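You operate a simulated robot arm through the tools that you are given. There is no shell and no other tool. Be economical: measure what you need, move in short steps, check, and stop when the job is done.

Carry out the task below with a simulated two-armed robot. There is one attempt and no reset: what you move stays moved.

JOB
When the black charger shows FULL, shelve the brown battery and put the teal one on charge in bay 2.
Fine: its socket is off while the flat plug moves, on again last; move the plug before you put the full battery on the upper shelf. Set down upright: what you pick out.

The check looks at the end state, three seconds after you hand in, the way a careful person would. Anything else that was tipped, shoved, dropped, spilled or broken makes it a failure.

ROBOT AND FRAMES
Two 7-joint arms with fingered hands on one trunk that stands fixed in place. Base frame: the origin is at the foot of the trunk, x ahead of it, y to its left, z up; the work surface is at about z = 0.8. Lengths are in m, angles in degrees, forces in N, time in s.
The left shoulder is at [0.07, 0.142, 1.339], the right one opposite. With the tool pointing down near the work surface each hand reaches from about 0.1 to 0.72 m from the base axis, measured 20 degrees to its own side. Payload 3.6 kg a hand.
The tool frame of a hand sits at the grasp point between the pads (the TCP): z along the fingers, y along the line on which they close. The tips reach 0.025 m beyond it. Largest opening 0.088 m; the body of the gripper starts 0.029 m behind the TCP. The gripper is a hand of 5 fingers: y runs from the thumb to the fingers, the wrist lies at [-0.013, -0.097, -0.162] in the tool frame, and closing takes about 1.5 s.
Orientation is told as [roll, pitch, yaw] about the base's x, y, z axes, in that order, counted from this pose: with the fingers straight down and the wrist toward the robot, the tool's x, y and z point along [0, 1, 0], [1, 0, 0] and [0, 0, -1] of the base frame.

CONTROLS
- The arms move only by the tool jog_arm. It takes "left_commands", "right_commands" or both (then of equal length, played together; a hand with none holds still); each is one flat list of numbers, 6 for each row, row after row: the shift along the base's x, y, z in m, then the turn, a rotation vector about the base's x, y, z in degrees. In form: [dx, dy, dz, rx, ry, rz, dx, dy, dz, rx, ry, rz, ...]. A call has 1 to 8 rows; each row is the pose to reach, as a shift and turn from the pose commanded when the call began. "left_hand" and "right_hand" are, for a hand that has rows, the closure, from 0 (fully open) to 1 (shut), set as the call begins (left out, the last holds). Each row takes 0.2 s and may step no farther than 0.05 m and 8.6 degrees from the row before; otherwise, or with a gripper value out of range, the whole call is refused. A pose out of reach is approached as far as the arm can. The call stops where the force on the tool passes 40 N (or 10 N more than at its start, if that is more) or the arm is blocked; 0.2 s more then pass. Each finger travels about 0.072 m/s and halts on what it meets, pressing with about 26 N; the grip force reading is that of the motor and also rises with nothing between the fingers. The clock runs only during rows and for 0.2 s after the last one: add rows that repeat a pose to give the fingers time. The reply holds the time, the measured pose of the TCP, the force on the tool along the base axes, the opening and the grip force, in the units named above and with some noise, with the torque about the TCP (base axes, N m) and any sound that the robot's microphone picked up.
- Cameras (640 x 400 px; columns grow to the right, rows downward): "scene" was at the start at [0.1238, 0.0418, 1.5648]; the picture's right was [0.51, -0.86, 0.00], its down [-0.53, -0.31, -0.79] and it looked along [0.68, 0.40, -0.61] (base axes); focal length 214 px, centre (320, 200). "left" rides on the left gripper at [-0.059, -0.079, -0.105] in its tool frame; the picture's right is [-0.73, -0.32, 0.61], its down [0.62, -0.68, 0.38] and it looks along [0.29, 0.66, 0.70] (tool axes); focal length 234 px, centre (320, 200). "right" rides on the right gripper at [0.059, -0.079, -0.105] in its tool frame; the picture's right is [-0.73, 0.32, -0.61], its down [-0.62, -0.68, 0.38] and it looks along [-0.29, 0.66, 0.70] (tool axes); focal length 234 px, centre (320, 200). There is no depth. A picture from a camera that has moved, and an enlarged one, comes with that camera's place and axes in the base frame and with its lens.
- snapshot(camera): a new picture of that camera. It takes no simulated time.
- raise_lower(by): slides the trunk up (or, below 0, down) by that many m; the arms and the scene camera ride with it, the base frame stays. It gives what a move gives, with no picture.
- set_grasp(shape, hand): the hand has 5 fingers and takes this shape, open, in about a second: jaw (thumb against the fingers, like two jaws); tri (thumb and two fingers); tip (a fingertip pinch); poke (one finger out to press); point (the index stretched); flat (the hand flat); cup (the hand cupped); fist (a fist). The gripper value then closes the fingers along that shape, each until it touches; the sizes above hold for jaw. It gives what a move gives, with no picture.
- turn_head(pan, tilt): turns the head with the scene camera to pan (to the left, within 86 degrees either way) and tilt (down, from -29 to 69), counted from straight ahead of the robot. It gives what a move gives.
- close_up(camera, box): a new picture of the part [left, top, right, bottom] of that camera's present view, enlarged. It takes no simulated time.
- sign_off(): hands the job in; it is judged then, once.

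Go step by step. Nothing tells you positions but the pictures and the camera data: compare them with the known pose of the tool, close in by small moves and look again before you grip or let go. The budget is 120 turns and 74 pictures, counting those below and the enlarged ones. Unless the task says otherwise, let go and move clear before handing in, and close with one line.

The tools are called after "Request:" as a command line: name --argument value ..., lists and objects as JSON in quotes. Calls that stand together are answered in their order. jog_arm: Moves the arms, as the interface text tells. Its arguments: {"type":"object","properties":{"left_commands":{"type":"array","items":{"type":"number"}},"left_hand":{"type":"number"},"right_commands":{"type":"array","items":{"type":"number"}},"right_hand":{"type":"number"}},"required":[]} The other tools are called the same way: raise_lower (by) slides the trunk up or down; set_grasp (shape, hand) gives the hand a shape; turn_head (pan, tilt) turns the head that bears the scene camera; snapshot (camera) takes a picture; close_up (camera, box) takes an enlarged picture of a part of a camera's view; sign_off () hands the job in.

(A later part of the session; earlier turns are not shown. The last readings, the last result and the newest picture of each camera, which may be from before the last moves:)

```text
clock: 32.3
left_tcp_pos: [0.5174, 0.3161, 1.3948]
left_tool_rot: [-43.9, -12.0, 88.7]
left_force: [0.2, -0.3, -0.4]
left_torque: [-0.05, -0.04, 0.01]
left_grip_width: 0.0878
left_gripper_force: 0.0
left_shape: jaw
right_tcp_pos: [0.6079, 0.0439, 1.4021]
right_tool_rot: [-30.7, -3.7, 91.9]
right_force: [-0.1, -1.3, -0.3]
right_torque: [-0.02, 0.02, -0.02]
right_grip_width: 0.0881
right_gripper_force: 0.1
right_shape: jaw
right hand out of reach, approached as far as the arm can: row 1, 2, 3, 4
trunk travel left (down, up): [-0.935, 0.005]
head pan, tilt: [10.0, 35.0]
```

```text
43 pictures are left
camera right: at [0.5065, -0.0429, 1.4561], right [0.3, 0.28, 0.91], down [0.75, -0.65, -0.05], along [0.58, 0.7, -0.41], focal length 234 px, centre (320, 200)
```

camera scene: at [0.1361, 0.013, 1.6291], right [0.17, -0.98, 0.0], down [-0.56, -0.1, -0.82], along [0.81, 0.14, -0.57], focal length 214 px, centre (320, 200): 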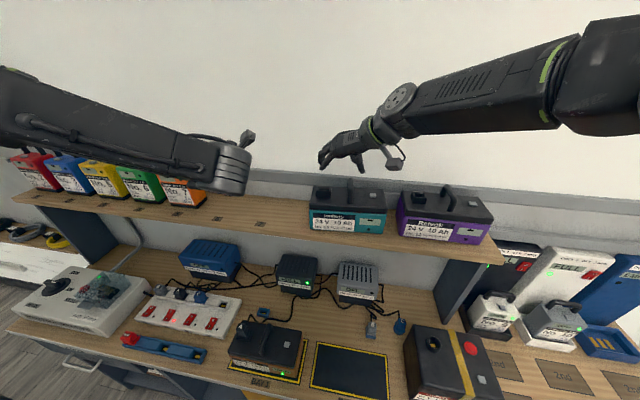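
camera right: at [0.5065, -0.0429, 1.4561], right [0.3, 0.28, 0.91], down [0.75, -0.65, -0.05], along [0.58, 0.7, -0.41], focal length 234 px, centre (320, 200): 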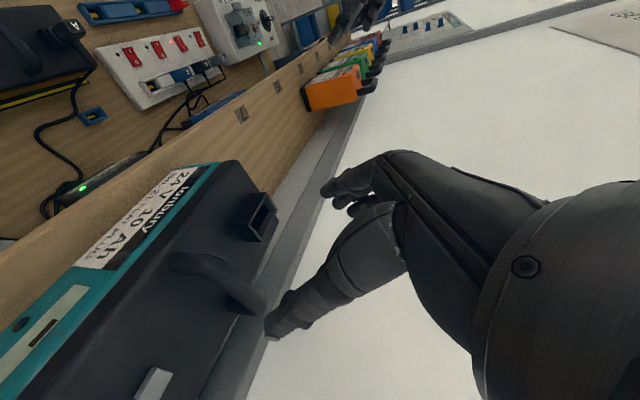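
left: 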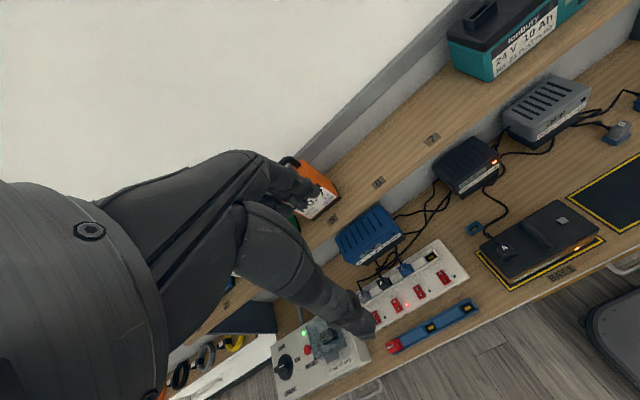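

The arm is close to straight here, and the handle is now near y≈0.018 with the battery yawed about 4°. I'll come in lower and slightly right, which also eases the reach, hovering just above the handle.

Request:
jog_arm --right_commands '[0.0, -0.013, -0.01, -3, 0, 0, 0.008, -0.026, -0.02, -3, 0, 0, 0.017, -0.026, -0.033, -3, 0, 0, 0.017, -0.026, -0.033, -3, 0, 0]'

Request:
close_up --camera "scene" --box '[290, 120, 410, 240]'

Request:
close_up --camera "right" --box '[50, 120, 410, 400]'

```text
clock: 33.3
left_tcp_pos: [0.5183, 0.3194, 1.395]
left_tool_rot: [-43.8, -12.0, 88.8]
left_force: [-0.3, -0.3, 0.0]
left_torque: [-0.01, -0.03, -0.01]
left_grip_width: 0.0878
left_gripper_force: 0.0
left_shape: jaw
right_tcp_pos: [0.613, 0.0323, 1.3588]
right_tool_rot: [-31.3, -2.7, 92.6]
right_force: [0.1, -0.1, -0.3]
right_torque: [0.0, 0.01, 0.01]
right_grip_width: 0.0877
right_gripper_force: 0.0
right_shape: jaw
right hand out of reach, approached as far as the arm can: row 1, 2, 3, 4
trunk travel left (down, up): [-0.935, 0.005]
head pan, tilt: [10.0, 35.0]
```

```text
3.33 times, centred on (350, 180) of scene
camera zoom: at [0.1362, 0.0136, 1.6291], right [0.17, -0.98, 0.0], down [-0.56, -0.1, -0.82], along [0.81, 0.14, -0.57], focal length 715 px, centre (220, 267)
```

zoom: 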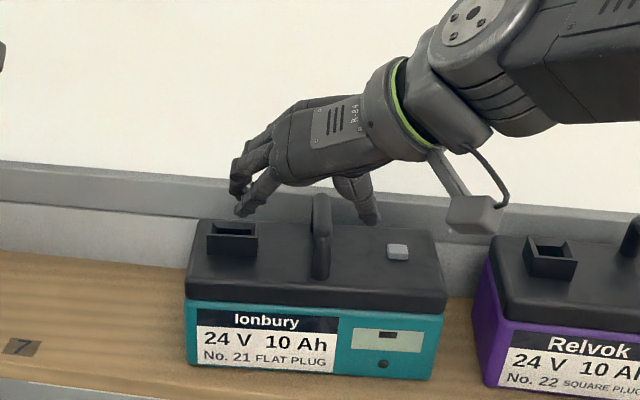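

```text
1.43 times, centred on (230, 260) of right
camera zoom: at [0.512, -0.0546, 1.413], right [0.29, 0.29, 0.91], down [0.76, -0.65, -0.04], along [0.58, 0.7, -0.41], focal length 334 px, centre (449, 114)
```

zoom: 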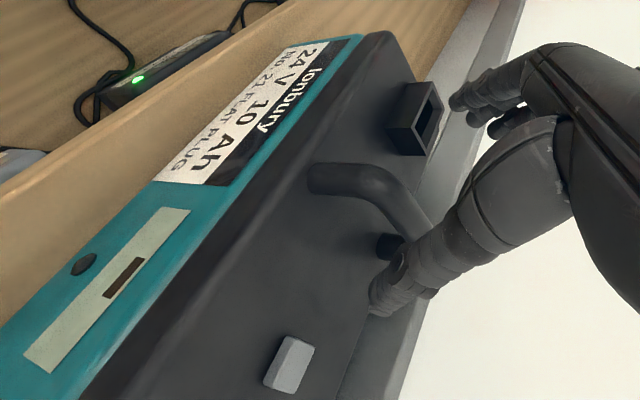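

The handle now lies between thumb and fingers, a little nearer the thumb. I'll shift right, come down to just above the lid, and close.

Request:
jog_arm --right_commands '[0.0, -0.012, 0, 0, 0, 0, 0.0, -0.012, -0.008, 0, 0, 0, 0.0, -0.012, -0.015, 0, 0, 0, 0.0, -0.012, -0.018, 0, 0, 0]'

Request:
close_up --camera "scene" --box '[290, 120, 410, 240]'

```text
clock: 34.3
left_tcp_pos: [0.5172, 0.3186, 1.3948]
left_tool_rot: [-43.8, -12.0, 88.7]
left_force: [0.8, 1.0, -0.1]
left_torque: [-0.01, -0.01, 0.01]
left_grip_width: 0.0878
left_gripper_force: 0.1
left_shape: jaw
right_tcp_pos: [0.6034, 0.0289, 1.3363]
right_tool_rot: [-31.1, -1.8, 92.2]
right_force: [-0.4, -0.4, -0.4]
right_torque: [-0.01, 0.02, 0.01]
right_grip_width: 0.0879
right_gripper_force: 0.1
right_shape: jaw
right hand out of reach, approached as far as the arm can: row 1, 2, 3, 4
trunk travel left (down, up): [-0.935, 0.005]
head pan, tilt: [10.0, 35.0]
```

```text
3.33 times, centred on (350, 180) of scene
camera zoom: at [0.1366, 0.013, 1.6291], right [0.17, -0.98, 0.0], down [-0.57, -0.1, -0.82], along [0.81, 0.14, -0.57], focal length 715 px, centre (220, 267)
```

zoom: 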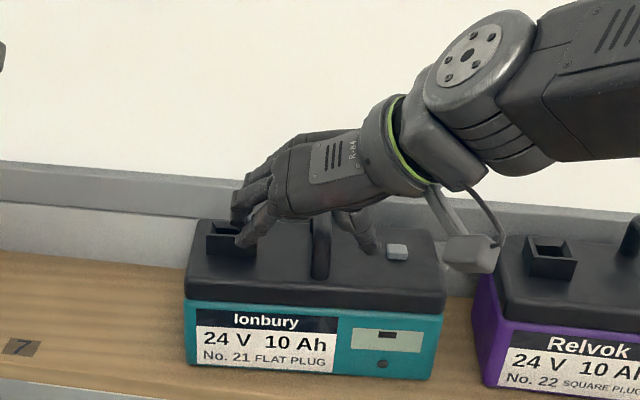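

Request:
jog_arm --right_commands '[0.005, 0, 0.012, 0, 0, -4, 0.012, -0.004, 0.012, 0, -4, -6, 0.022, -0.008, 0.012, 0, -8, -6, 0.026, -0.008, 0.012, 0, -8, -6]'

```text
clock: 35.3
left_tcp_pos: [0.5178, 0.3185, 1.3944]
left_tool_rot: [-43.8, -12.0, 88.7]
left_force: [-1.0, 0.0, 0.0]
left_torque: [-0.03, -0.02, -0.01]
left_grip_width: 0.0878
left_gripper_force: 0.0
left_shape: jaw
right_tcp_pos: [0.6041, 0.0568, 1.3559]
right_tool_rot: [-38.8, -1.6, 86.5]
right_force: [0.5, -0.5, 0.2]
right_torque: [-0.02, -0.04, -0.02]
right_grip_width: 0.088
right_gripper_force: 0.1
right_shape: jaw
right hand out of reach, approached as far as the arm can: row 1, 2, 3, 4
trunk travel left (down, up): [-0.935, 0.005]
head pan, tilt: [10.0, 35.0]
```

I'll grip the front half of the handle where the arm reaches, drag the battery a few centimetres forward on its shelf, then regrip at its centre. First back to the previous pose.

Request:
jog_arm --right_commands '[0.0, -0.01, 0, 0, 3, 2, 0.0, -0.02, 0, 0, 6, 4, 0.002, -0.03, 0, 0, 8, 6, 0.002, -0.034, -0.008, 0, 8, 6, 0.002, -0.036, -0.014, 0, 8, 6]'

Request:
close_up --camera "scene" --box '[290, 120, 410, 240]'

Request:
close_up --camera "right" --box '[50, 120, 410, 400]'

```text
clock: 36.5
left_tcp_pos: [0.519, 0.3185, 1.3949]
left_tool_rot: [-44.0, -12.0, 88.8]
left_force: [0.5, -0.1, -0.4]
left_torque: [0.0, 0.01, -0.01]
left_grip_width: 0.0881
left_gripper_force: 0.0
left_shape: jaw
right_tcp_pos: [0.5985, 0.0285, 1.3356]
right_tool_rot: [-31.1, -1.7, 92.4]
right_force: [-0.1, -0.5, -0.1]
right_torque: [0.0, 0.0, -0.01]
right_grip_width: 0.0879
right_gripper_force: 0.1
right_shape: jaw
right hand out of reach, approached as far as the arm can: row 1, 2, 3, 4, 5
trunk travel left (down, up): [-0.935, 0.005]
head pan, tilt: [10.0, 35.0]
```

```text
3.33 times, centred on (350, 180) of scene
camera zoom: at [0.1358, 0.014, 1.6291], right [0.17, -0.98, 0.0], down [-0.56, -0.1, -0.82], along [0.81, 0.14, -0.57], focal length 715 px, centre (220, 267)
```

zoom: 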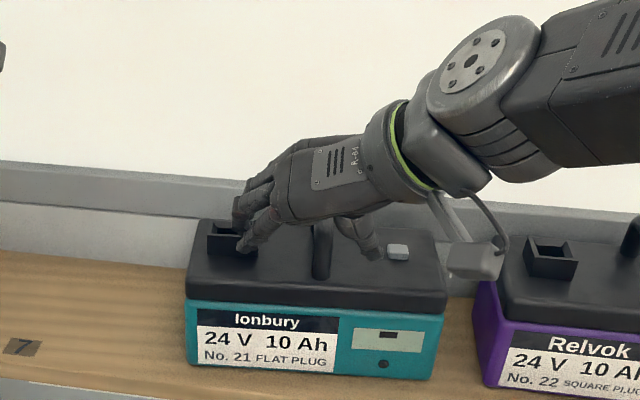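

```text
1.43 times, centred on (230, 260) of right
camera zoom: at [0.4969, -0.0572, 1.3921], right [0.3, 0.31, 0.9], down [0.76, -0.65, -0.03], along [0.58, 0.69, -0.43], focal length 334 px, centre (449, 114)
```

zoom: 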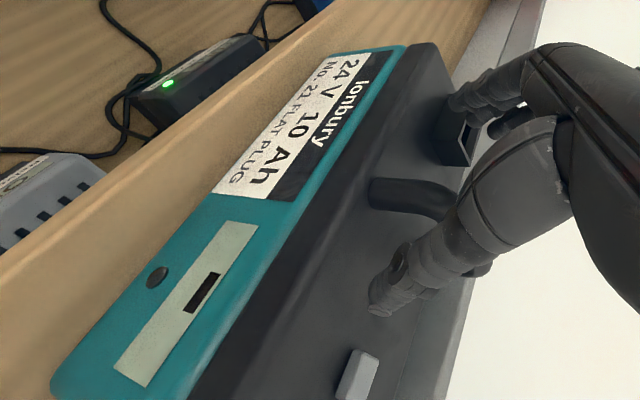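

The handle is between thumb and fingers. Closing.

Request:
jog_arm --right_commands '[0, 0, 0, 0, 0, 0, 0, 0, 0, 0, 0, 0, 0, 0, 0, 0, 0, 0, 0, 0, 0, 0, 0, 0, 0, 0, 0, 0, 0, 0, 0, 0, 0, 0, 0, 0]' --right_hand 1

Request:
close_up --camera "scene" --box '[290, 120, 410, 240]'

Request:
close_up --camera "right" --box '[50, 120, 410, 400]'

```text
clock: 37.9
left_tcp_pos: [0.5184, 0.3189, 1.3937]
left_tool_rot: [-43.8, -12.0, 88.7]
left_force: [-0.4, -0.7, -0.5]
left_torque: [0.04, 0.0, -0.03]
left_grip_width: 0.088
left_gripper_force: 0.1
left_shape: jaw
right_tcp_pos: [0.6002, 0.0274, 1.3342]
right_tool_rot: [-30.8, -1.7, 92.3]
right_force: [0.5, -0.8, 0.4]
right_torque: [0.1, 0.02, 0.17]
right_grip_width: 0.0043
right_gripper_force: 25.6
right_shape: jaw
trunk travel left (down, up): [-0.935, 0.005]
head pan, tilt: [10.0, 35.0]
```

```text
3.33 times, centred on (350, 180) of scene
camera zoom: at [0.1378, 0.0133, 1.6289], right [0.17, -0.98, 0.0], down [-0.57, -0.1, -0.82], along [0.81, 0.14, -0.57], focal length 715 px, centre (220, 267)
```

zoom: 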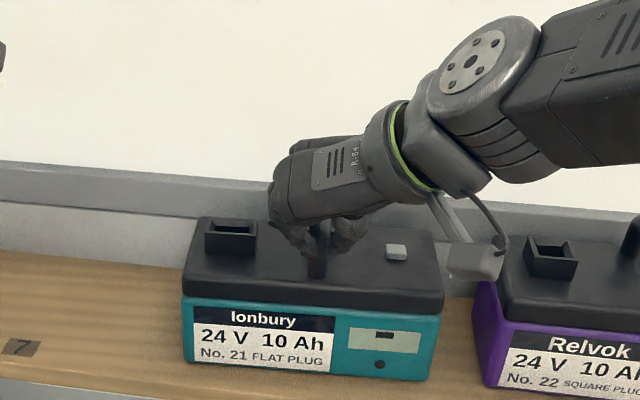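

```text
1.43 times, centred on (230, 260) of right
camera zoom: at [0.4985, -0.0578, 1.391], right [0.3, 0.31, 0.9], down [0.76, -0.65, -0.03], along [0.58, 0.69, -0.43], focal length 334 px, centre (449, 114)
```

zoom: 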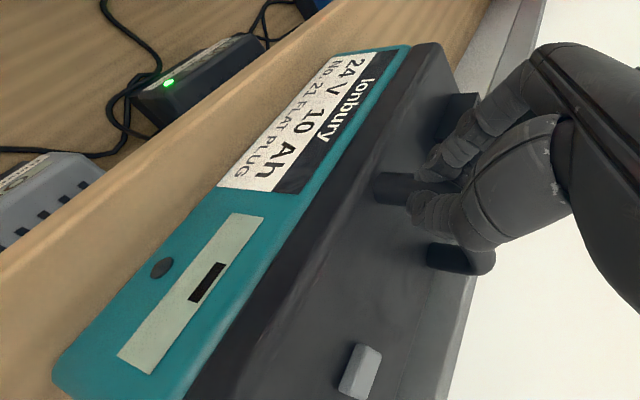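

The hand looks wrapped around the handle. I'll try a small lift to test the hold.

Request:
jog_arm --right_commands '[0, 0, 0.008, 0, 0, 0, 0, 0, 0.016, 0, 0, 0, 0, 0, 0.022, 0, 0, 0, 0, 0, 0.022, 0, 0, 0]'

Request:
close_up --camera "scene" --box '[290, 120, 410, 240]'

```text
clock: 38.9
left_tcp_pos: [0.5201, 0.3184, 1.3934]
left_tool_rot: [-43.8, -12.0, 88.6]
left_force: [-0.4, -0.2, -0.4]
left_torque: [-0.02, -0.01, 0.01]
left_grip_width: 0.0878
left_gripper_force: 0.0
left_shape: jaw
right_tcp_pos: [0.5933, 0.036, 1.3508]
right_tool_rot: [-30.8, -1.5, 92.2]
right_force: [-1.1, 0.2, -10.2]
right_torque: [0.06, 0.12, 0.07]
right_grip_width: 0.0025
right_gripper_force: 26.1
right_shape: jaw
right hand out of reach, approached as far as the arm can: row 1, 2, 3, 4
trunk travel left (down, up): [-0.935, 0.005]
head pan, tilt: [10.0, 35.0]
```

```text
3.33 times, centred on (350, 180) of scene
camera zoom: at [0.1386, 0.0135, 1.6288], right [0.17, -0.98, 0.0], down [-0.57, -0.1, -0.82], along [0.81, 0.14, -0.57], focal length 715 px, centre (220, 267)
```

zoom: 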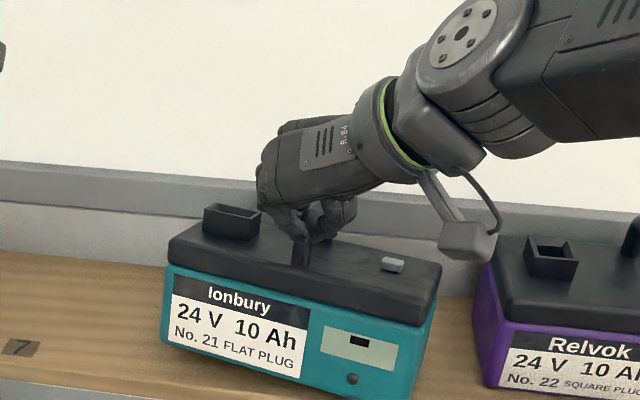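

The handle is hooked in the closed hand and the battery is lifting (≈10 N), hanging slightly tilted. I'll lift and draw it out from the shelf, keeping away from the purple one.

Request:
jog_arm --right_commands '[-0.005, 0.005, 0.015, 0, 0, 0, -0.015, 0.008, 0.03, 0, 0, 0, -0.03, 0.01, 0.045, 0, 0, 0, -0.05, 0.01, 0.05, 0, 0, 0, -0.07, 0.01, 0.05, 0, 0, 0]'

Request:
close_up --camera "scene" --box '[240, 90, 440, 290]'

Request:
snapshot --camera "right"

```text
clock: 40.1
left_tcp_pos: [0.519, 0.3178, 1.3952]
left_tool_rot: [-43.8, -12.0, 88.8]
left_force: [0.3, -0.7, -0.7]
left_torque: [0.03, 0.0, 0.0]
left_grip_width: 0.0881
left_gripper_force: 0.0
left_shape: jaw
right_tcp_pos: [0.5221, 0.047, 1.4032]
right_tool_rot: [-30.7, -0.6, 92.0]
right_force: [-0.3, 0.7, -13.8]
right_torque: [0.06, 0.2, -0.02]
right_grip_width: 0.0016
right_gripper_force: 25.5
right_shape: jaw
right hand out of reach, approached as far as the arm can: row 1
trunk travel left (down, up): [-0.935, 0.005]
head pan, tilt: [10.0, 35.0]
```

```text
2.00 times, centred on (340, 190) of scene
camera zoom: at [0.1364, 0.0136, 1.629], right [0.17, -0.98, 0.0], down [-0.57, -0.1, -0.82], along [0.81, 0.14, -0.57], focal length 429 px, centre (280, 220)
```

zoom: 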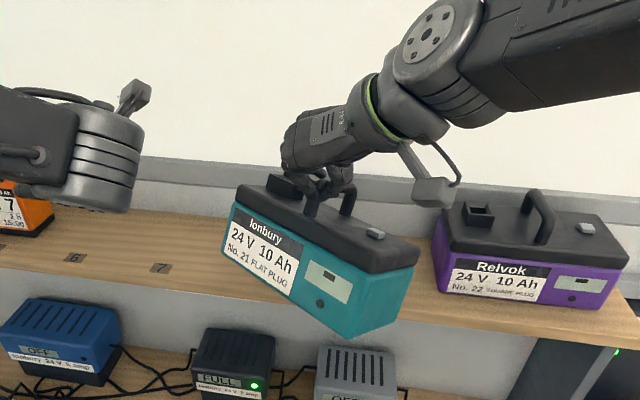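

```text
33 pictures are left
camera right: at [0.4214, -0.0362, 1.4611], right [0.31, 0.32, 0.9], down [0.75, -0.66, -0.02], along [0.58, 0.68, -0.44], focal length 234 px, centre (320, 200)
```

right: 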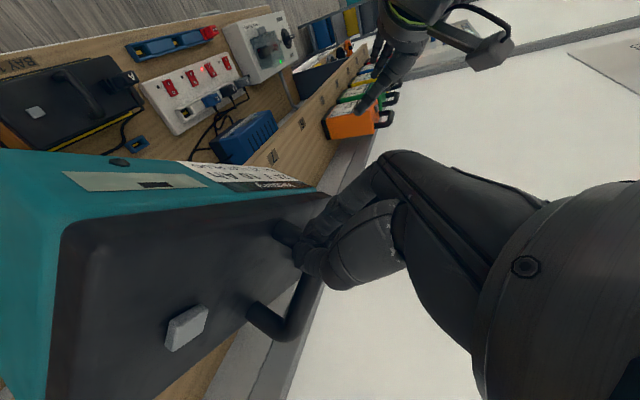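

The battery hangs securely but tilted (1.4 kg). I'll pull it clear of the shelf toward bay 2's x, retract the left arm, and rotate the hand to level the battery.

Request:
jog_arm --right_commands '[-0.03, -0.01, 0, -4, 0, 0, -0.06, -0.02, 0, -8, -2, 0, -0.09, -0.03, 0, -12, -5, 0, -0.12, -0.04, 0, -14, -8, 0, -0.15, -0.05, 0, -14, -8, 0, -0.17, -0.07, 0, -14, -8, 0, -0.17, -0.07, 0, -14, -8, 0]' --left_commands '[-0.02, 0.01, 0.02, 0, 0, 0, -0.05, 0.02, 0.03, 0, 0, 0, -0.09, 0.03, 0.03, 0, 0, 0, -0.12, 0.04, 0.03, 0, 0, 0, -0.15, 0.05, 0.03, 0, 0, 0, -0.18, 0.06, 0.03, 0, 0, 0, -0.2, 0.07, 0.03, 0, 0, 0]'

Request:
snapshot --camera "scene"

```text
clock: 41.7
left_tcp_pos: [0.3586, 0.3981, 1.4716]
left_tool_rot: [-43.8, -12.0, 88.7]
left_force: [-0.1, -0.5, -0.6]
left_torque: [-0.02, -0.02, -0.01]
left_grip_width: 0.0877
left_gripper_force: 0.1
left_shape: jaw
left hand out of reach, approached as far as the arm can: row 4, 5, 6, 7
right_tcp_pos: [0.4021, 0.0109, 1.3497]
right_tool_rot: [-38.3, 13.4, 91.2]
right_force: [-1.8, -2.4, -14.3]
right_torque: [-0.03, 0.21, 0.01]
right_grip_width: 0.0024
right_gripper_force: 25.8
right_shape: jaw
right hand out of reach, approached as far as the arm can: row 2, 3, 4, 5, 6, 7
trunk travel left (down, up): [-0.935, 0.005]
head pan, tilt: [10.0, 35.0]
```

```text
32 pictures are left
camera scene: at [0.1336, 0.0111, 1.6293], right [0.17, -0.98, 0.0], down [-0.56, -0.1, -0.82], along [0.81, 0.14, -0.57], focal length 214 px, centre (320, 200)
```

scene: 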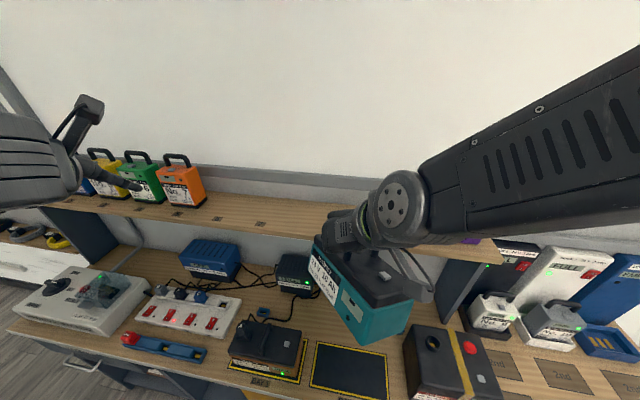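

Request:
close_up --camera "scene" --box '[280, 200, 450, 370]'

Request:
close_up --camera "left" --box '[0, 0, 640, 400]'

```text
2.35 times, centred on (365, 285) of scene
camera zoom: at [0.1336, 0.0111, 1.6293], right [0.17, -0.98, 0.0], down [-0.56, -0.1, -0.82], along [0.81, 0.14, -0.57], focal length 505 px, centre (214, 0)
```

zoom: 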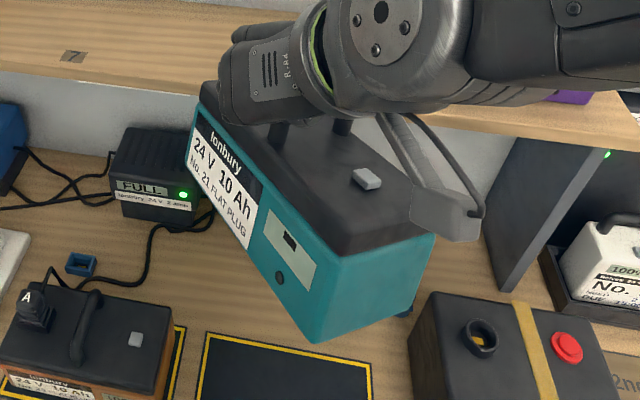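

```text
1.00 times, centred on (320, 200) of left (not enlarged: the box is as wide or as high as the picture)
camera zoom: at [0.3268, 0.2963, 1.5685], right [0.94, -0.35, 0.0], down [-0.2, -0.51, -0.83], along [0.29, 0.78, -0.55], focal length 234 px, centre (320, 200)
```

zoom: 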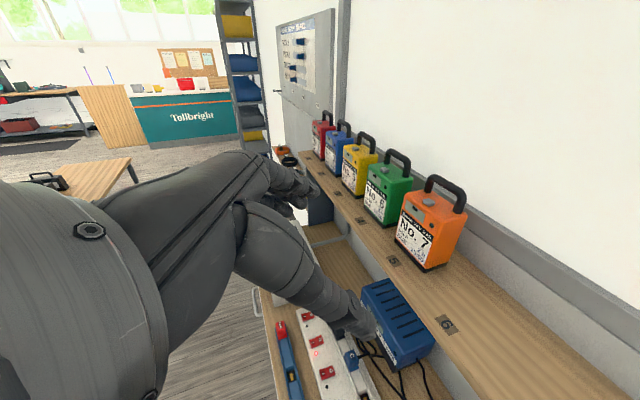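

The battery hangs yawed about −20° with its right end low, and it pivots freely on the handle, so it will settle flat when set down. I'll undo the hand roll, add some yaw, and lower with the trunk.

Request:
jog_arm --right_commands '[-0.005, -0.01, 0.0, 5, 0, 5, -0.01, -0.02, 0, 10, 0, 10, -0.015, -0.03, 0, 14, 0, 15, -0.02, -0.04, 0, 14, 0, 20]'

Request:
raise_lower --by -0.22

Request:
snapshot --camera "scene"

```text
clock: 42.7
left_tcp_pos: [0.3606, 0.3996, 1.4712]
left_tool_rot: [-43.7, -11.9, 88.7]
left_force: [0.7, -0.1, 0.5]
left_torque: [0.0, 0.02, -0.03]
left_grip_width: 0.088
left_gripper_force: 0.0
left_shape: jaw
right_tcp_pos: [0.3844, -0.0267, 1.3517]
right_tool_rot: [-41.2, -0.1, 110.9]
right_force: [0.1, 0.1, -1.0]
right_torque: [-0.01, 0.01, 0.01]
right_grip_width: 0.0021
right_gripper_force: 25.6
right_shape: jaw
trunk travel left (down, up): [-0.935, 0.005]
head pan, tilt: [10.0, 35.0]
```

```text
clock: 45.0
left_tcp_pos: [0.3614, 0.399, 1.2522]
left_tool_rot: [-43.8, -11.8, 88.8]
left_force: [0.2, -0.9, 0.1]
left_torque: [-0.02, 0.03, -0.01]
left_grip_width: 0.0879
left_gripper_force: 0.1
left_shape: jaw
right_tcp_pos: [0.3846, -0.0274, 1.1303]
right_tool_rot: [-40.8, -0.1, 110.9]
right_force: [-0.4, 0.2, 0.4]
right_torque: [0.02, 0.0, -0.03]
right_grip_width: 0.0017
right_gripper_force: 26.0
right_shape: jaw
trunk travel left (down, up): [-0.715, 0.225]
head pan, tilt: [10.0, 35.0]
```

```text
29 pictures are left
camera scene: at [0.136, 0.013, 1.4091], right [0.17, -0.98, 0.0], down [-0.56, -0.1, -0.82], along [0.81, 0.14, -0.57], focal length 214 px, centre (320, 200)
```

scene: 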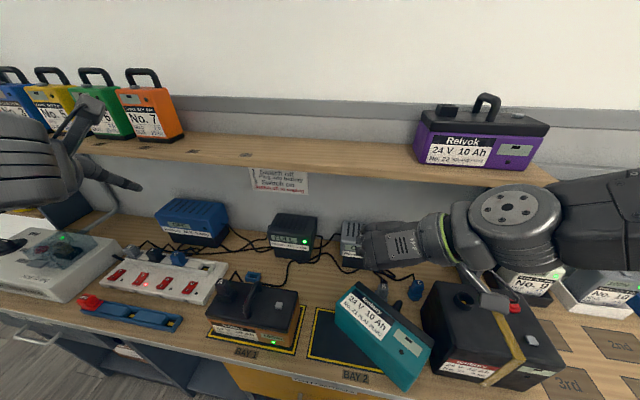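

The battery slipped out during the turn and landed on the bench at bay 2. I need to see how it lies and whether anything else was touched.

Request:
close_up --camera "scene" --box '[290, 240, 560, 400]'

```text
2.37 times, centred on (425, 320) of scene
camera zoom: at [0.136, 0.013, 1.4091], right [0.17, -0.98, 0.0], down [-0.56, -0.1, -0.82], along [0.81, 0.14, -0.57], focal length 508 px, centre (71, -84)
```

zoom: 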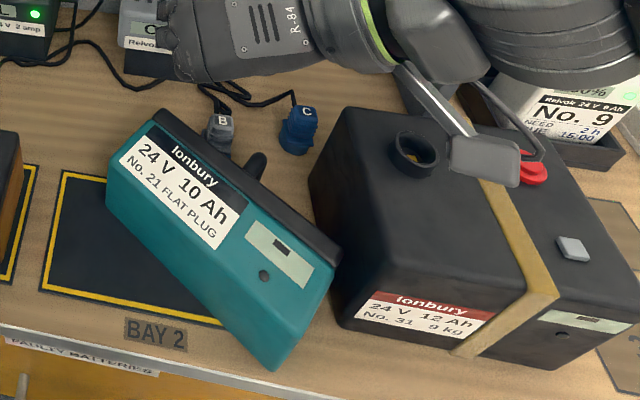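

The teal battery is lying on its back at bay 2 (yaw ≈ −36°), with its handle sticking out horizontally toward (0.467, −0.13). The box and parked plugs B and C look unmoved. I'll open the hand, point it straight down at yaw ≈ 54° and pinch the handle, so that lifting swings the battery upright.

Request:
jog_arm --right_commands '[0, 0, 0.01, 0, 0, -8.2, 0, -0.01, 0.02, 0, 0, -16.4, 0, -0.02, 0.02, 0, 0, -24.6, 0, -0.03, 0.02, 0, 0, -32.8, 0, -0.04, 0.02, 0, 0, -41, 0, -0.05, 0.02, 0, 0, -49.2, 0, -0.06, 0.02, 0, 0, -57]' --right_hand 0

Request:
jog_arm --right_commands '[0.01, -0.01, 0, 4.8, 6.6, 0, 0.02, -0.02, 0, 9.6, 13.2, 0, 0.04, -0.03, 0, 14.4, 19.8, 0, 0.06, -0.04, 0, 19.2, 26.4, 0, 0.08, -0.04, 0, 24.1, 33.2, 0]'

```text
clock: 46.6
left_tcp_pos: [0.3612, 0.3989, 1.2514]
left_tool_rot: [-43.8, -11.9, 88.8]
left_force: [-0.7, 0.0, 0.4]
left_torque: [0.0, -0.03, 0.0]
left_grip_width: 0.088
left_gripper_force: 0.0
left_shape: jaw
right_tcp_pos: [0.3933, -0.0817, 1.1573]
right_tool_rot: [-41.0, 0.0, 53.7]
right_force: [-0.1, -0.8, -0.7]
right_torque: [0.03, -0.01, 0.0]
right_grip_width: 0.0878
right_gripper_force: 0.1
right_shape: jaw
right hand out of reach, approached as far as the arm can: row 4, 5, 6, 7
trunk travel left (down, up): [-0.715, 0.225]
head pan, tilt: [10.0, 35.0]
```

```text
clock: 47.8
left_tcp_pos: [0.3639, 0.3983, 1.2513]
left_tool_rot: [-43.7, -12.0, 88.7]
left_force: [0.3, 0.3, -0.5]
left_torque: [0.0, -0.01, 0.01]
left_grip_width: 0.088
left_gripper_force: 0.1
left_shape: jaw
right_tcp_pos: [0.4754, -0.1235, 1.1539]
right_tool_rot: [0.2, 0.2, 53.7]
right_force: [-0.3, 0.0, 0.4]
right_torque: [-0.01, 0.04, 0.0]
right_grip_width: 0.0877
right_gripper_force: 0.0
right_shape: jaw
trunk travel left (down, up): [-0.715, 0.225]
head pan, tilt: [10.0, 35.0]
```

Request:
jog_arm --right_commands '[0, 0, -0.05, 0, 0, 0, 0, 0, -0.1, 0, 0, 0, 0, 0, -0.15, 0, 0, 0, 0, 0, -0.18, 0, 0, 0]'

Request:
snapshot --camera "right"

Request:
close_up --camera "scene" --box '[300, 220, 500, 400]'

```text
clock: 48.8
left_tcp_pos: [0.3616, 0.3973, 1.251]
left_tool_rot: [-43.7, -12.0, 88.8]
left_force: [-1.0, 0.2, 0.3]
left_torque: [-0.03, -0.02, 0.02]
left_grip_width: 0.0877
left_gripper_force: 0.1
left_shape: jaw
right_tcp_pos: [0.4742, -0.1218, 0.9736]
right_tool_rot: [0.1, 0.1, 53.8]
right_force: [-0.2, -0.7, 0.1]
right_torque: [0.0, -0.01, 0.02]
right_grip_width: 0.0877
right_gripper_force: 0.0
right_shape: jaw
trunk travel left (down, up): [-0.715, 0.225]
head pan, tilt: [10.0, 35.0]
```

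```text
27 pictures are left
camera right: at [0.38, -0.1511, 1.0792], right [0.78, -0.17, 0.61], down [0.1, -0.92, -0.38], along [0.62, 0.36, -0.7], focal length 234 px, centre (320, 200)
```

right: 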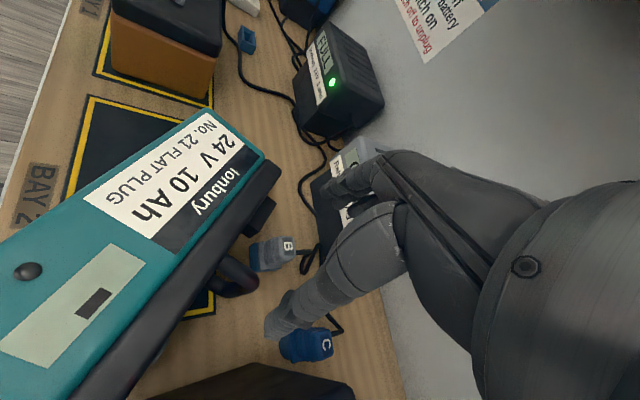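

```text
2.22 times, centred on (400, 310) of scene
camera zoom: at [0.1365, 0.0126, 1.4091], right [0.17, -0.98, 0.0], down [-0.57, -0.1, -0.82], along [0.81, 0.14, -0.57], focal length 477 px, centre (142, -44)
```

zoom: 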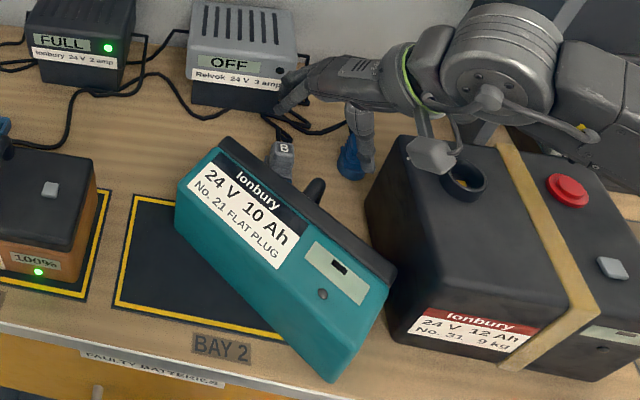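

Request:
close_up --camera "right" --box '[170, 180, 350, 330]'

```text
2.67 times, centred on (260, 255) of right
camera zoom: at [0.38, -0.1511, 1.0792], right [0.78, -0.17, 0.61], down [0.1, -0.92, -0.38], along [0.62, 0.36, -0.7], focal length 624 px, centre (480, 53)
```

zoom: 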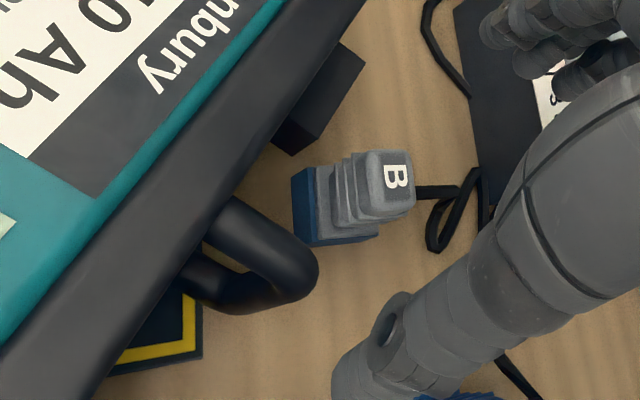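

The vertical bar of the handle is at about (0.464, −0.133), z 0.82–0.875. I'll half-close the hand so it clears plug B, descend over the bar, and grip.

Request:
jog_arm --right_commands '[-0.01, -0.011, 0, 0, 0, 0, -0.01, -0.011, -0.02, 0, 0, 0, -0.01, -0.011, -0.03, 0, 0, 0, -0.01, -0.011, -0.03, 0, 0, 0, -0.01, -0.011, -0.03, 0, 0, 0]' --right_hand 0.45

Request:
close_up --camera "right" --box '[170, 160, 410, 360]'

```text
clock: 50.0
left_tcp_pos: [0.361, 0.3979, 1.2506]
left_tool_rot: [-43.7, -11.9, 88.8]
left_force: [-0.3, 0.4, -0.4]
left_torque: [-0.02, 0.01, 0.05]
left_grip_width: 0.0877
left_gripper_force: 0.0
left_shape: jaw
right_tcp_pos: [0.4646, -0.1328, 0.9466]
right_tool_rot: [0.1, -0.1, 53.9]
right_force: [-0.5, -0.4, 0.6]
right_torque: [-0.01, -0.04, 0.02]
right_grip_width: 0.0489
right_gripper_force: 0.0
right_shape: jaw
trunk travel left (down, up): [-0.715, 0.225]
head pan, tilt: [10.0, 35.0]
```

```text
2.00 times, centred on (290, 260) of right
camera zoom: at [0.3693, -0.1625, 1.0504], right [0.78, -0.17, 0.61], down [0.1, -0.92, -0.38], along [0.62, 0.36, -0.7], focal length 468 px, centre (380, 80)
```

zoom: 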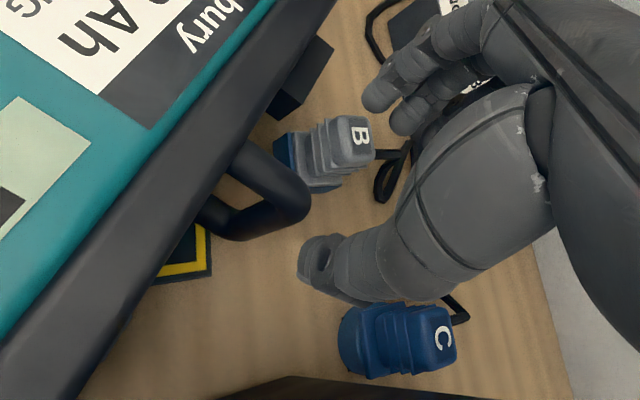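

Clear of plugs B and C. Descending onto the bar.

Request:
jog_arm --right_commands '[0, 0, -0.03, 0, 0, 0, 0, 0, -0.05, 0, 0, 0, 0, 0, -0.065, 0, 0, 0, 0, 0, -0.08, 0, 0, 0, 0, 0, -0.085, 0, 0, 0]'

Request:
jog_arm --right_commands '[0, 0, 0, 0, 0, 0, 0, 0, 0, 0, 0, 0, 0, 0, 0, 0, 0, 0, 0, 0, 0, 0, 0, 0]' --right_hand 1

Request:
close_up --camera "right" --box '[170, 160, 410, 360]'

```text
clock: 51.2
left_tcp_pos: [0.3601, 0.4023, 1.2511]
left_tool_rot: [-43.8, -11.9, 88.8]
left_force: [0.4, -0.6, 1.2]
left_torque: [0.0, -0.02, -0.03]
left_grip_width: 0.0878
left_gripper_force: 0.0
left_shape: jaw
right_tcp_pos: [0.4636, -0.13, 0.8629]
right_tool_rot: [-0.1, 0.0, 53.9]
right_force: [0.1, 4.9, 7.4]
right_torque: [-1.14, 0.13, -0.1]
right_grip_width: 0.0485
right_gripper_force: 0.1
right_shape: jaw
trunk travel left (down, up): [-0.715, 0.225]
head pan, tilt: [10.0, 35.0]
```

```text
clock: 52.2
left_tcp_pos: [0.3602, 0.4009, 1.2507]
left_tool_rot: [-43.7, -11.8, 88.9]
left_force: [-0.1, -0.6, 0.1]
left_torque: [0.0, -0.01, 0.02]
left_grip_width: 0.0876
left_gripper_force: 0.1
left_shape: jaw
right_tcp_pos: [0.4641, -0.1298, 0.8618]
right_tool_rot: [0.1, 0.1, 53.8]
right_force: [0.0, 9.1, 7.6]
right_torque: [-1.51, 0.54, 0.09]
right_grip_width: 0.0049
right_gripper_force: 25.4
right_shape: jaw
trunk travel left (down, up): [-0.715, 0.225]
head pan, tilt: [10.0, 35.0]
```

```text
2.00 times, centred on (290, 260) of right
camera zoom: at [0.3692, -0.1589, 0.9665], right [0.78, -0.17, 0.61], down [0.1, -0.92, -0.38], along [0.62, 0.36, -0.7], focal length 468 px, centre (380, 80)
```

zoom: 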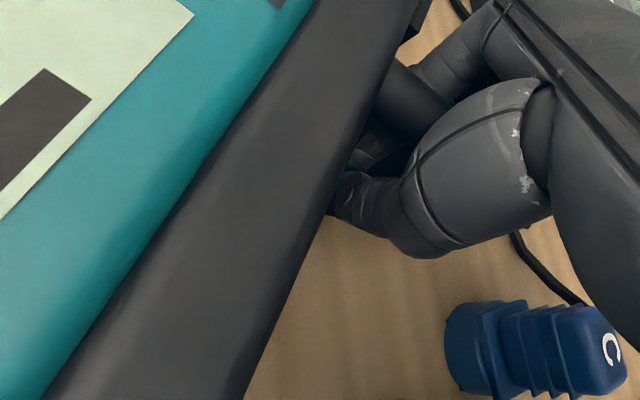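

There is some contact force, probably the wrist on the black box's top, so I'll lift gently straight away, following an arc that swings the battery up.

Request:
jog_arm --right_commands '[0, 0, 0.02, 0, 0, 0, -0.0154, 0.0128, 0.045, 0, 0, 0, -0.0347, 0.0288, 0.065, 0, 0, 0, -0.054, 0.045, 0.08, 0, 0, 0]'

Request:
close_up --camera "scene" --box '[290, 200, 530, 400]'

```text
clock: 53.2
left_tcp_pos: [0.3619, 0.3994, 1.2508]
left_tool_rot: [-43.8, -11.8, 88.8]
left_force: [0.5, 0.1, 0.3]
left_torque: [-0.04, 0.04, 0.01]
left_grip_width: 0.0879
left_gripper_force: 0.0
left_shape: jaw
right_tcp_pos: [0.4092, -0.0856, 0.942]
right_tool_rot: [0.2, 0.1, 53.8]
right_force: [-0.9, 0.3, -14.2]
right_torque: [-0.42, -0.41, 0.06]
right_grip_width: 0.0045
right_gripper_force: 25.8
right_shape: jaw
trunk travel left (down, up): [-0.715, 0.225]
head pan, tilt: [10.0, 35.0]
```

```text
2.00 times, centred on (410, 300) of scene
camera zoom: at [0.1368, 0.0137, 1.4089], right [0.17, -0.98, 0.0], down [-0.57, -0.1, -0.82], along [0.81, 0.14, -0.57], focal length 429 px, centre (140, 0)
```

zoom: 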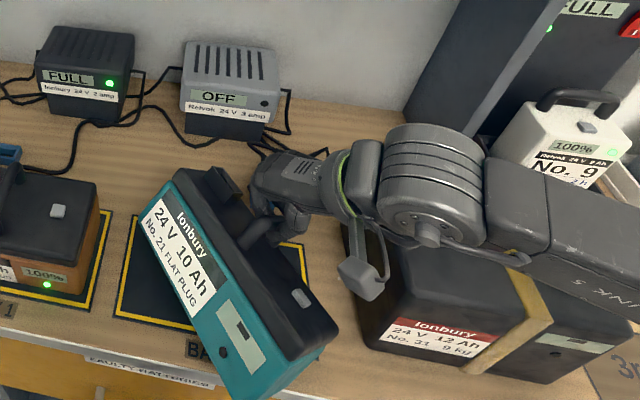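

The battery is fully carried (14 N) by a central grip and is partly swung up. I'll lift, tilt the hand to bring it more upright, then yaw it toward square.

Request:
jog_arm --right_commands '[0, 0, 0.02, -2.2, -3, 0, 0, 0, 0.04, -6.6, -9, 0, 0, 0, 0.05, -11, -15, 0, 0, 0, 0.05, -15.4, -21, 0, 0, 0, 0.05, -18, -24.5, 0]'

Request:
close_up --camera "scene" --box '[290, 200, 530, 400]'

```text
clock: 54.4
left_tcp_pos: [0.3616, 0.3981, 1.2506]
left_tool_rot: [-43.6, -11.8, 88.7]
left_force: [0.4, 0.5, 0.4]
left_torque: [-0.02, 0.01, 0.0]
left_grip_width: 0.088
left_gripper_force: 0.0
left_shape: jaw
right_tcp_pos: [0.4111, -0.0862, 0.9909]
right_tool_rot: [-30.3, 0.1, 53.8]
right_force: [-0.4, -0.5, -14.8]
right_torque: [-0.17, -0.04, 0.01]
right_grip_width: 0.005
right_gripper_force: 25.7
right_shape: jaw
trunk travel left (down, up): [-0.715, 0.225]
head pan, tilt: [10.0, 35.0]
```

```text
2.00 times, centred on (410, 300) of scene
camera zoom: at [0.1376, 0.0134, 1.4089], right [0.17, -0.98, 0.0], down [-0.57, -0.1, -0.82], along [0.81, 0.14, -0.57], focal length 429 px, centre (140, 0)
```

zoom: 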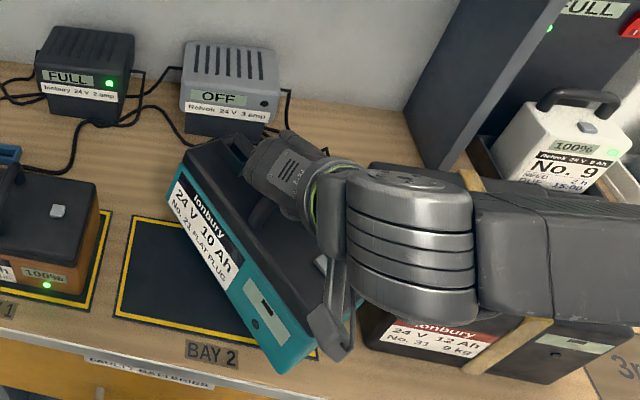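

Nearly upright now. I'll yaw it square while shifting over bay 2.

Request:
jog_arm --right_commands '[0, 0.01, 0, 0, 0, 5, -0.002, 0.02, 0, 0, 0, 11, -0.005, 0.03, 0, 0, 0, 17, -0.008, 0.04, 0, 0, 0, 23, -0.012, 0.044, 0, 0, 0, 29, -0.016, 0.044, 0, 0, 0, 34, -0.018, 0.044, 0, 0, 0, 38]'

Request:
close_up --camera "scene" --box '[250, 200, 490, 400]'

```text
clock: 56.0
left_tcp_pos: [0.3614, 0.3994, 1.2519]
left_tool_rot: [-43.6, -11.9, 88.6]
left_force: [0.5, 0.1, -0.1]
left_torque: [-0.01, 0.0, 0.02]
left_grip_width: 0.0877
left_gripper_force: 0.1
left_shape: jaw
right_tcp_pos: [0.393, -0.0423, 0.9896]
right_tool_rot: [-30.1, 0.1, 91.8]
right_force: [-0.3, -0.3, -13.7]
right_torque: [-0.09, -0.15, -0.04]
right_grip_width: 0.0049
right_gripper_force: 26.3
right_shape: jaw
trunk travel left (down, up): [-0.715, 0.225]
head pan, tilt: [10.0, 35.0]
```

```text
2.00 times, centred on (370, 300) of scene
camera zoom: at [0.1375, 0.0135, 1.4089], right [0.17, -0.98, 0.0], down [-0.57, -0.1, -0.82], along [0.81, 0.14, -0.57], focal length 429 px, centre (220, 0)
```

zoom: 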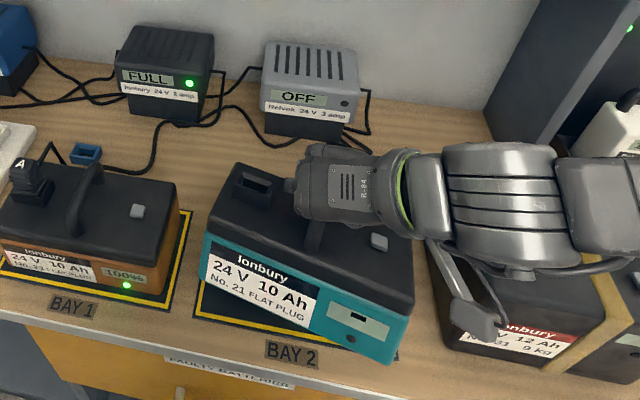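

Over bay 2 and almost square. I'll turn ~9° more, then lower slowly to contact.

Request:
jog_arm --right_commands '[0.003, 0.002, -0.01, 0, 0, 5, 0.006, 0.003, -0.02, 0, 0, 9, 0.006, 0.003, -0.03, 0, 0, 9, 0.006, 0.003, -0.04, 0, 0, 9, 0.006, 0.003, -0.045, 0, 0, 9, 0.006, 0.003, -0.05, 0, 0, 9]'

Request:
close_up --camera "scene" --box '[250, 200, 490, 400]'

```text
clock: 57.4
left_tcp_pos: [0.3574, 0.3978, 1.2531]
left_tool_rot: [-43.9, -12.0, 88.8]
left_force: [-0.4, -0.5, 0.7]
left_torque: [0.03, 0.01, -0.02]
left_grip_width: 0.088
left_gripper_force: 0.1
left_shape: jaw
right_tcp_pos: [0.3953, -0.0398, 0.9431]
right_tool_rot: [-30.6, 0.0, 100.8]
right_force: [-3.8, -1.6, 16.4]
right_torque: [-0.15, -0.44, 0.07]
right_grip_width: 0.0057
right_gripper_force: 26.5
right_shape: jaw
trunk travel left (down, up): [-0.715, 0.225]
head pan, tilt: [10.0, 35.0]
```

```text
2.00 times, centred on (370, 300) of scene
camera zoom: at [0.132, 0.013, 1.4101], right [0.17, -0.98, 0.0], down [-0.56, -0.1, -0.82], along [0.81, 0.14, -0.57], focal length 429 px, centre (220, 0)
```

zoom: 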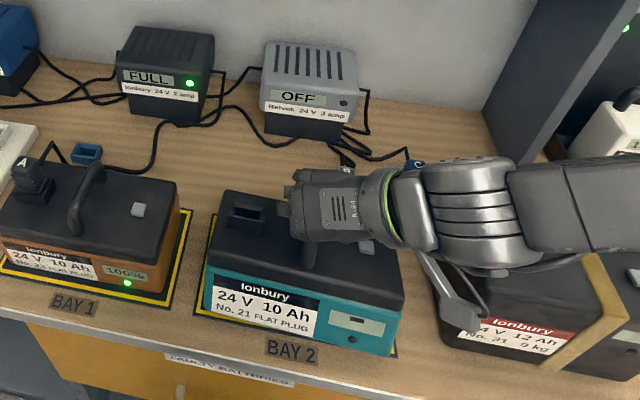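

It is seated flat in bay 2 and the hand is pressing lightly. Open and withdraw upward.

Request:
jog_arm --right_commands '[0, 0, 0.003, 0, 0, 0, 0, 0, 0.003, 0, 0, 0, 0, 0, 0.003, 0, 0, 0, 0, 0, 0.003, 0, 0, 0, 0, 0, 0.003, 0, 0, 0, 0, 0, 0.003, 0, 0, 0]' --right_hand 0

Request:
jog_arm --right_commands '[-0.01, 0, 0.02, 0, 0, 0, -0.02, 0, 0.05, 0, 0, 0, -0.03, 0, 0.1, 0, 0, 0, -0.03, -0.03, 0.15, 0, 0, 0, -0.03, -0.07, 0.18, 0, 0, 0, -0.03, -0.12, 0.2, 0, 0, 0, -0.03, -0.16, 0.2, 0, 0, 0]'

Request:
turn_head --pan 25 --tilt 45

Request:
snapshot --camera "scene"

```text
clock: 58.8
left_tcp_pos: [0.3621, 0.3989, 1.2507]
left_tool_rot: [-43.9, -12.0, 88.8]
left_force: [-0.8, -0.8, -0.2]
left_torque: [-0.02, -0.01, -0.03]
left_grip_width: 0.088
left_gripper_force: 0.1
left_shape: jaw
right_tcp_pos: [0.3977, -0.04, 0.9444]
right_tool_rot: [-30.4, 0.1, 100.8]
right_force: [-0.1, -0.4, 0.1]
right_torque: [-0.01, 0.0, -0.02]
right_grip_width: 0.0878
right_gripper_force: 0.0
right_shape: jaw
trunk travel left (down, up): [-0.715, 0.225]
head pan, tilt: [10.0, 35.0]
```

```text
refused: row 3 steps farther than a row can; nothing moved
```

```text
clock: 59.6
left_tcp_pos: [0.3614, 0.3992, 1.2512]
left_tool_rot: [-43.7, -11.9, 88.8]
left_force: [0.9, -0.1, 0.3]
left_torque: [0.02, 0.0, -0.02]
left_grip_width: 0.0877
left_gripper_force: 0.2
left_shape: jaw
right_tcp_pos: [0.398, -0.0393, 0.9449]
right_tool_rot: [-30.3, 0.1, 100.8]
right_force: [0.0, 0.1, -0.7]
right_torque: [0.01, 0.0, 0.01]
right_grip_width: 0.0875
right_gripper_force: 0.1
right_shape: jaw
trunk travel left (down, up): [-0.715, 0.225]
head pan, tilt: [25.0, 45.0]
```

```text
18 pictures are left
camera scene: at [0.1231, 0.032, 1.3943], right [0.42, -0.91, 0.0], down [-0.64, -0.3, -0.71], along [0.64, 0.3, -0.71], focal length 214 px, centre (320, 200)
```

scene: 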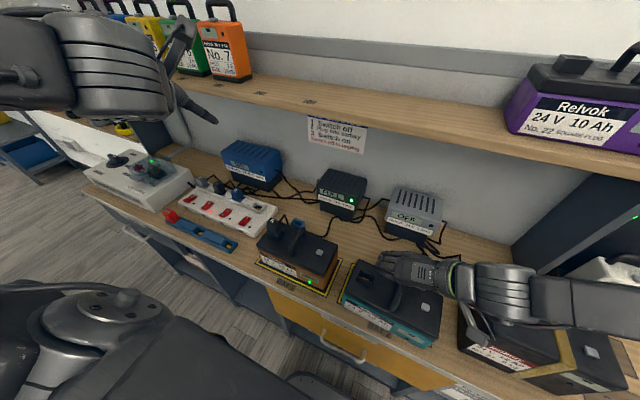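

Teal stands in bay 2. Pictures are limited now (18), so I'll be frugal. I'll withdraw the right hand and start unwinding the left hand toward tool-down for the switch of socket A: rocker 2, O side near (0.437, 0.613, 0.85).

Request:
jog_arm --right_commands '[-0.005, 0, 0.02, 0, 0, 0, -0.01, 0, 0.05, 0, 0, 0, -0.015, 0, 0.09, 0, 0, 0, -0.02, 0, 0.13, 0, 0, 0, -0.03, -0.02, 0.16, 0, 0, 0, -0.04, -0.05, 0.18, 0, 0, 0, -0.05, -0.09, 0.19, 0, 0, 0, -0.06, -0.13, 0.19, 0, 0, 0]' --left_commands '[0, 0.005, 0, 0, 0, -8, 0, 0.01, 0, 0, 0, -16, 0, 0.015, 0, 0, 0, -24, 0, 0.02, 0, 0, 0, -32, 0, 0.03, 0, 0, 0, -40, 0, 0.04, 0, 0, 0, -48, 0, 0.05, 0, 0, 0, -56, 0, 0.06, 0, 0, 0, -64]'

Request:
jog_arm --left_commands '[0, 0, 0, 0, 0, -8, 0, 0, 0, 0, 0, -16, 0, 0, 0, 0, 0, -24.8]'

```text
clock: 61.4
left_tcp_pos: [0.3608, 0.4597, 1.2505]
left_tool_rot: [-43.9, -11.9, 24.7]
left_force: [0.1, -0.5, 0.2]
left_torque: [-0.01, 0.01, 0.01]
left_grip_width: 0.0877
left_gripper_force: 0.2
left_shape: jaw
right_tcp_pos: [0.355, -0.0483, 1.0824]
right_tool_rot: [-30.4, 0.1, 100.7]
right_force: [0.1, 0.8, -0.5]
right_torque: [-0.01, 0.0, -0.03]
right_grip_width: 0.0877
right_gripper_force: 0.2
right_shape: jaw
right hand out of reach, approached as far as the arm can: row 5, 6, 7, 8
trunk travel left (down, up): [-0.715, 0.225]
head pan, tilt: [25.0, 45.0]
```

```text
refused: row 3 steps farther than a row can; nothing moved
```

Request:
jog_arm --left_commands '[0, 0, 0, 0, 0, -8.2, 0, 0, 0, 0, 0, -16.4, 0, 0, 0, 0, 0, -24.6]'

Request:
jog_arm --left_commands '[0, 0, 0, 0, 6, 0, 0, 0, 0, 0, 11.9, 0]'

Request:
jog_arm --left_commands '[0, 0.02, 0, 7.3, 0, 0, 0, 0.04, 0, 14.6, 0, 0, 0.0, 0.06, 0, 22, 0, 0, 0.01, 0.08, 0, 29.2, 0, 0, 0.02, 0.1, 0, 36.5, 0, 0, 0.03, 0.12, -0.03, 43.9, 0, 0, 0.03, 0.12, -0.03, 43.9, 0, 0]' --right_commands '[-0.01, -0.01, 0.01, 0, 0, -8.2, -0.02, -0.03, 0.02, 0, 0, -16.4, -0.03, -0.05, 0.03, 0, 0, -24.6, -0.04, -0.08, 0.04, 0, 0, -32.8, -0.05, -0.1, 0.04, 0, 0, -41, -0.06, -0.13, 0.04, 0, 0, -49.2, -0.06, -0.15, 0.04, 0, 0, -57]'

Request:
set_grasp --hand "left" --shape "poke"

```text
clock: 62.2
left_tcp_pos: [0.3619, 0.4601, 1.2504]
left_tool_rot: [-43.7, -11.9, 0.0]
left_force: [0.0, 0.5, -0.3]
left_torque: [-0.01, 0.01, 0.02]
left_grip_width: 0.088
left_gripper_force: 0.0
left_shape: jaw
right_tcp_pos: [0.3542, -0.0492, 1.083]
right_tool_rot: [-30.5, 0.1, 100.8]
right_force: [-0.8, -0.4, 0.8]
right_torque: [-0.02, 0.0, 0.02]
right_grip_width: 0.0878
right_gripper_force: 0.0
right_shape: jaw
trunk travel left (down, up): [-0.715, 0.225]
head pan, tilt: [25.0, 45.0]
```

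```text
clock: 62.8
left_tcp_pos: [0.3619, 0.4598, 1.2502]
left_tool_rot: [-43.8, 0.1, 0.0]
left_force: [-0.8, 0.4, 0.3]
left_torque: [0.02, 0.02, -0.01]
left_grip_width: 0.0877
left_gripper_force: 0.1
left_shape: jaw
right_tcp_pos: [0.3551, -0.0483, 1.083]
right_tool_rot: [-30.4, 0.0, 100.7]
right_force: [-0.6, 0.3, -0.3]
right_torque: [0.01, 0.01, 0.0]
right_grip_width: 0.0875
right_gripper_force: 0.1
right_shape: jaw
trunk travel left (down, up): [-0.715, 0.225]
head pan, tilt: [25.0, 45.0]
```

```text
clock: 64.4
left_tcp_pos: [0.3906, 0.5791, 1.2243]
left_tool_rot: [0.3, -0.1, 0.1]
left_force: [-0.7, 0.3, -0.2]
left_torque: [0.0, 0.04, -0.02]
left_grip_width: 0.088
left_gripper_force: 0.0
left_shape: jaw
right_tcp_pos: [0.401, -0.1968, 1.149]
right_tool_rot: [-30.2, 0.1, 43.5]
right_force: [0.0, -0.3, -0.1]
right_torque: [0.01, 0.01, 0.03]
right_grip_width: 0.0879
right_gripper_force: 0.1
right_shape: jaw
right hand out of reach, approached as far as the arm can: row 1, 2, 3, 4, 5, 6, 7
trunk travel left (down, up): [-0.715, 0.225]
head pan, tilt: [25.0, 45.0]
```

```text
clock: 65.3
left_tcp_pos: [0.3909, 0.5793, 1.2233]
left_tool_rot: [0.1, -0.1, 0.2]
left_force: [0.5, -1.2, -0.4]
left_torque: [0.0, -0.01, 0.0]
left_grip_width: 0.0
left_gripper_force: 0.1
left_shape: poke
right_tcp_pos: [0.4007, -0.195, 1.1483]
right_tool_rot: [-30.4, 0.2, 43.9]
right_force: [-0.3, -0.2, 0.0]
right_torque: [-0.01, 0.02, 0.0]
right_grip_width: 0.0877
right_gripper_force: 0.2
right_shape: jaw
trunk travel left (down, up): [-0.715, 0.225]
head pan, tilt: [25.0, 45.0]
```

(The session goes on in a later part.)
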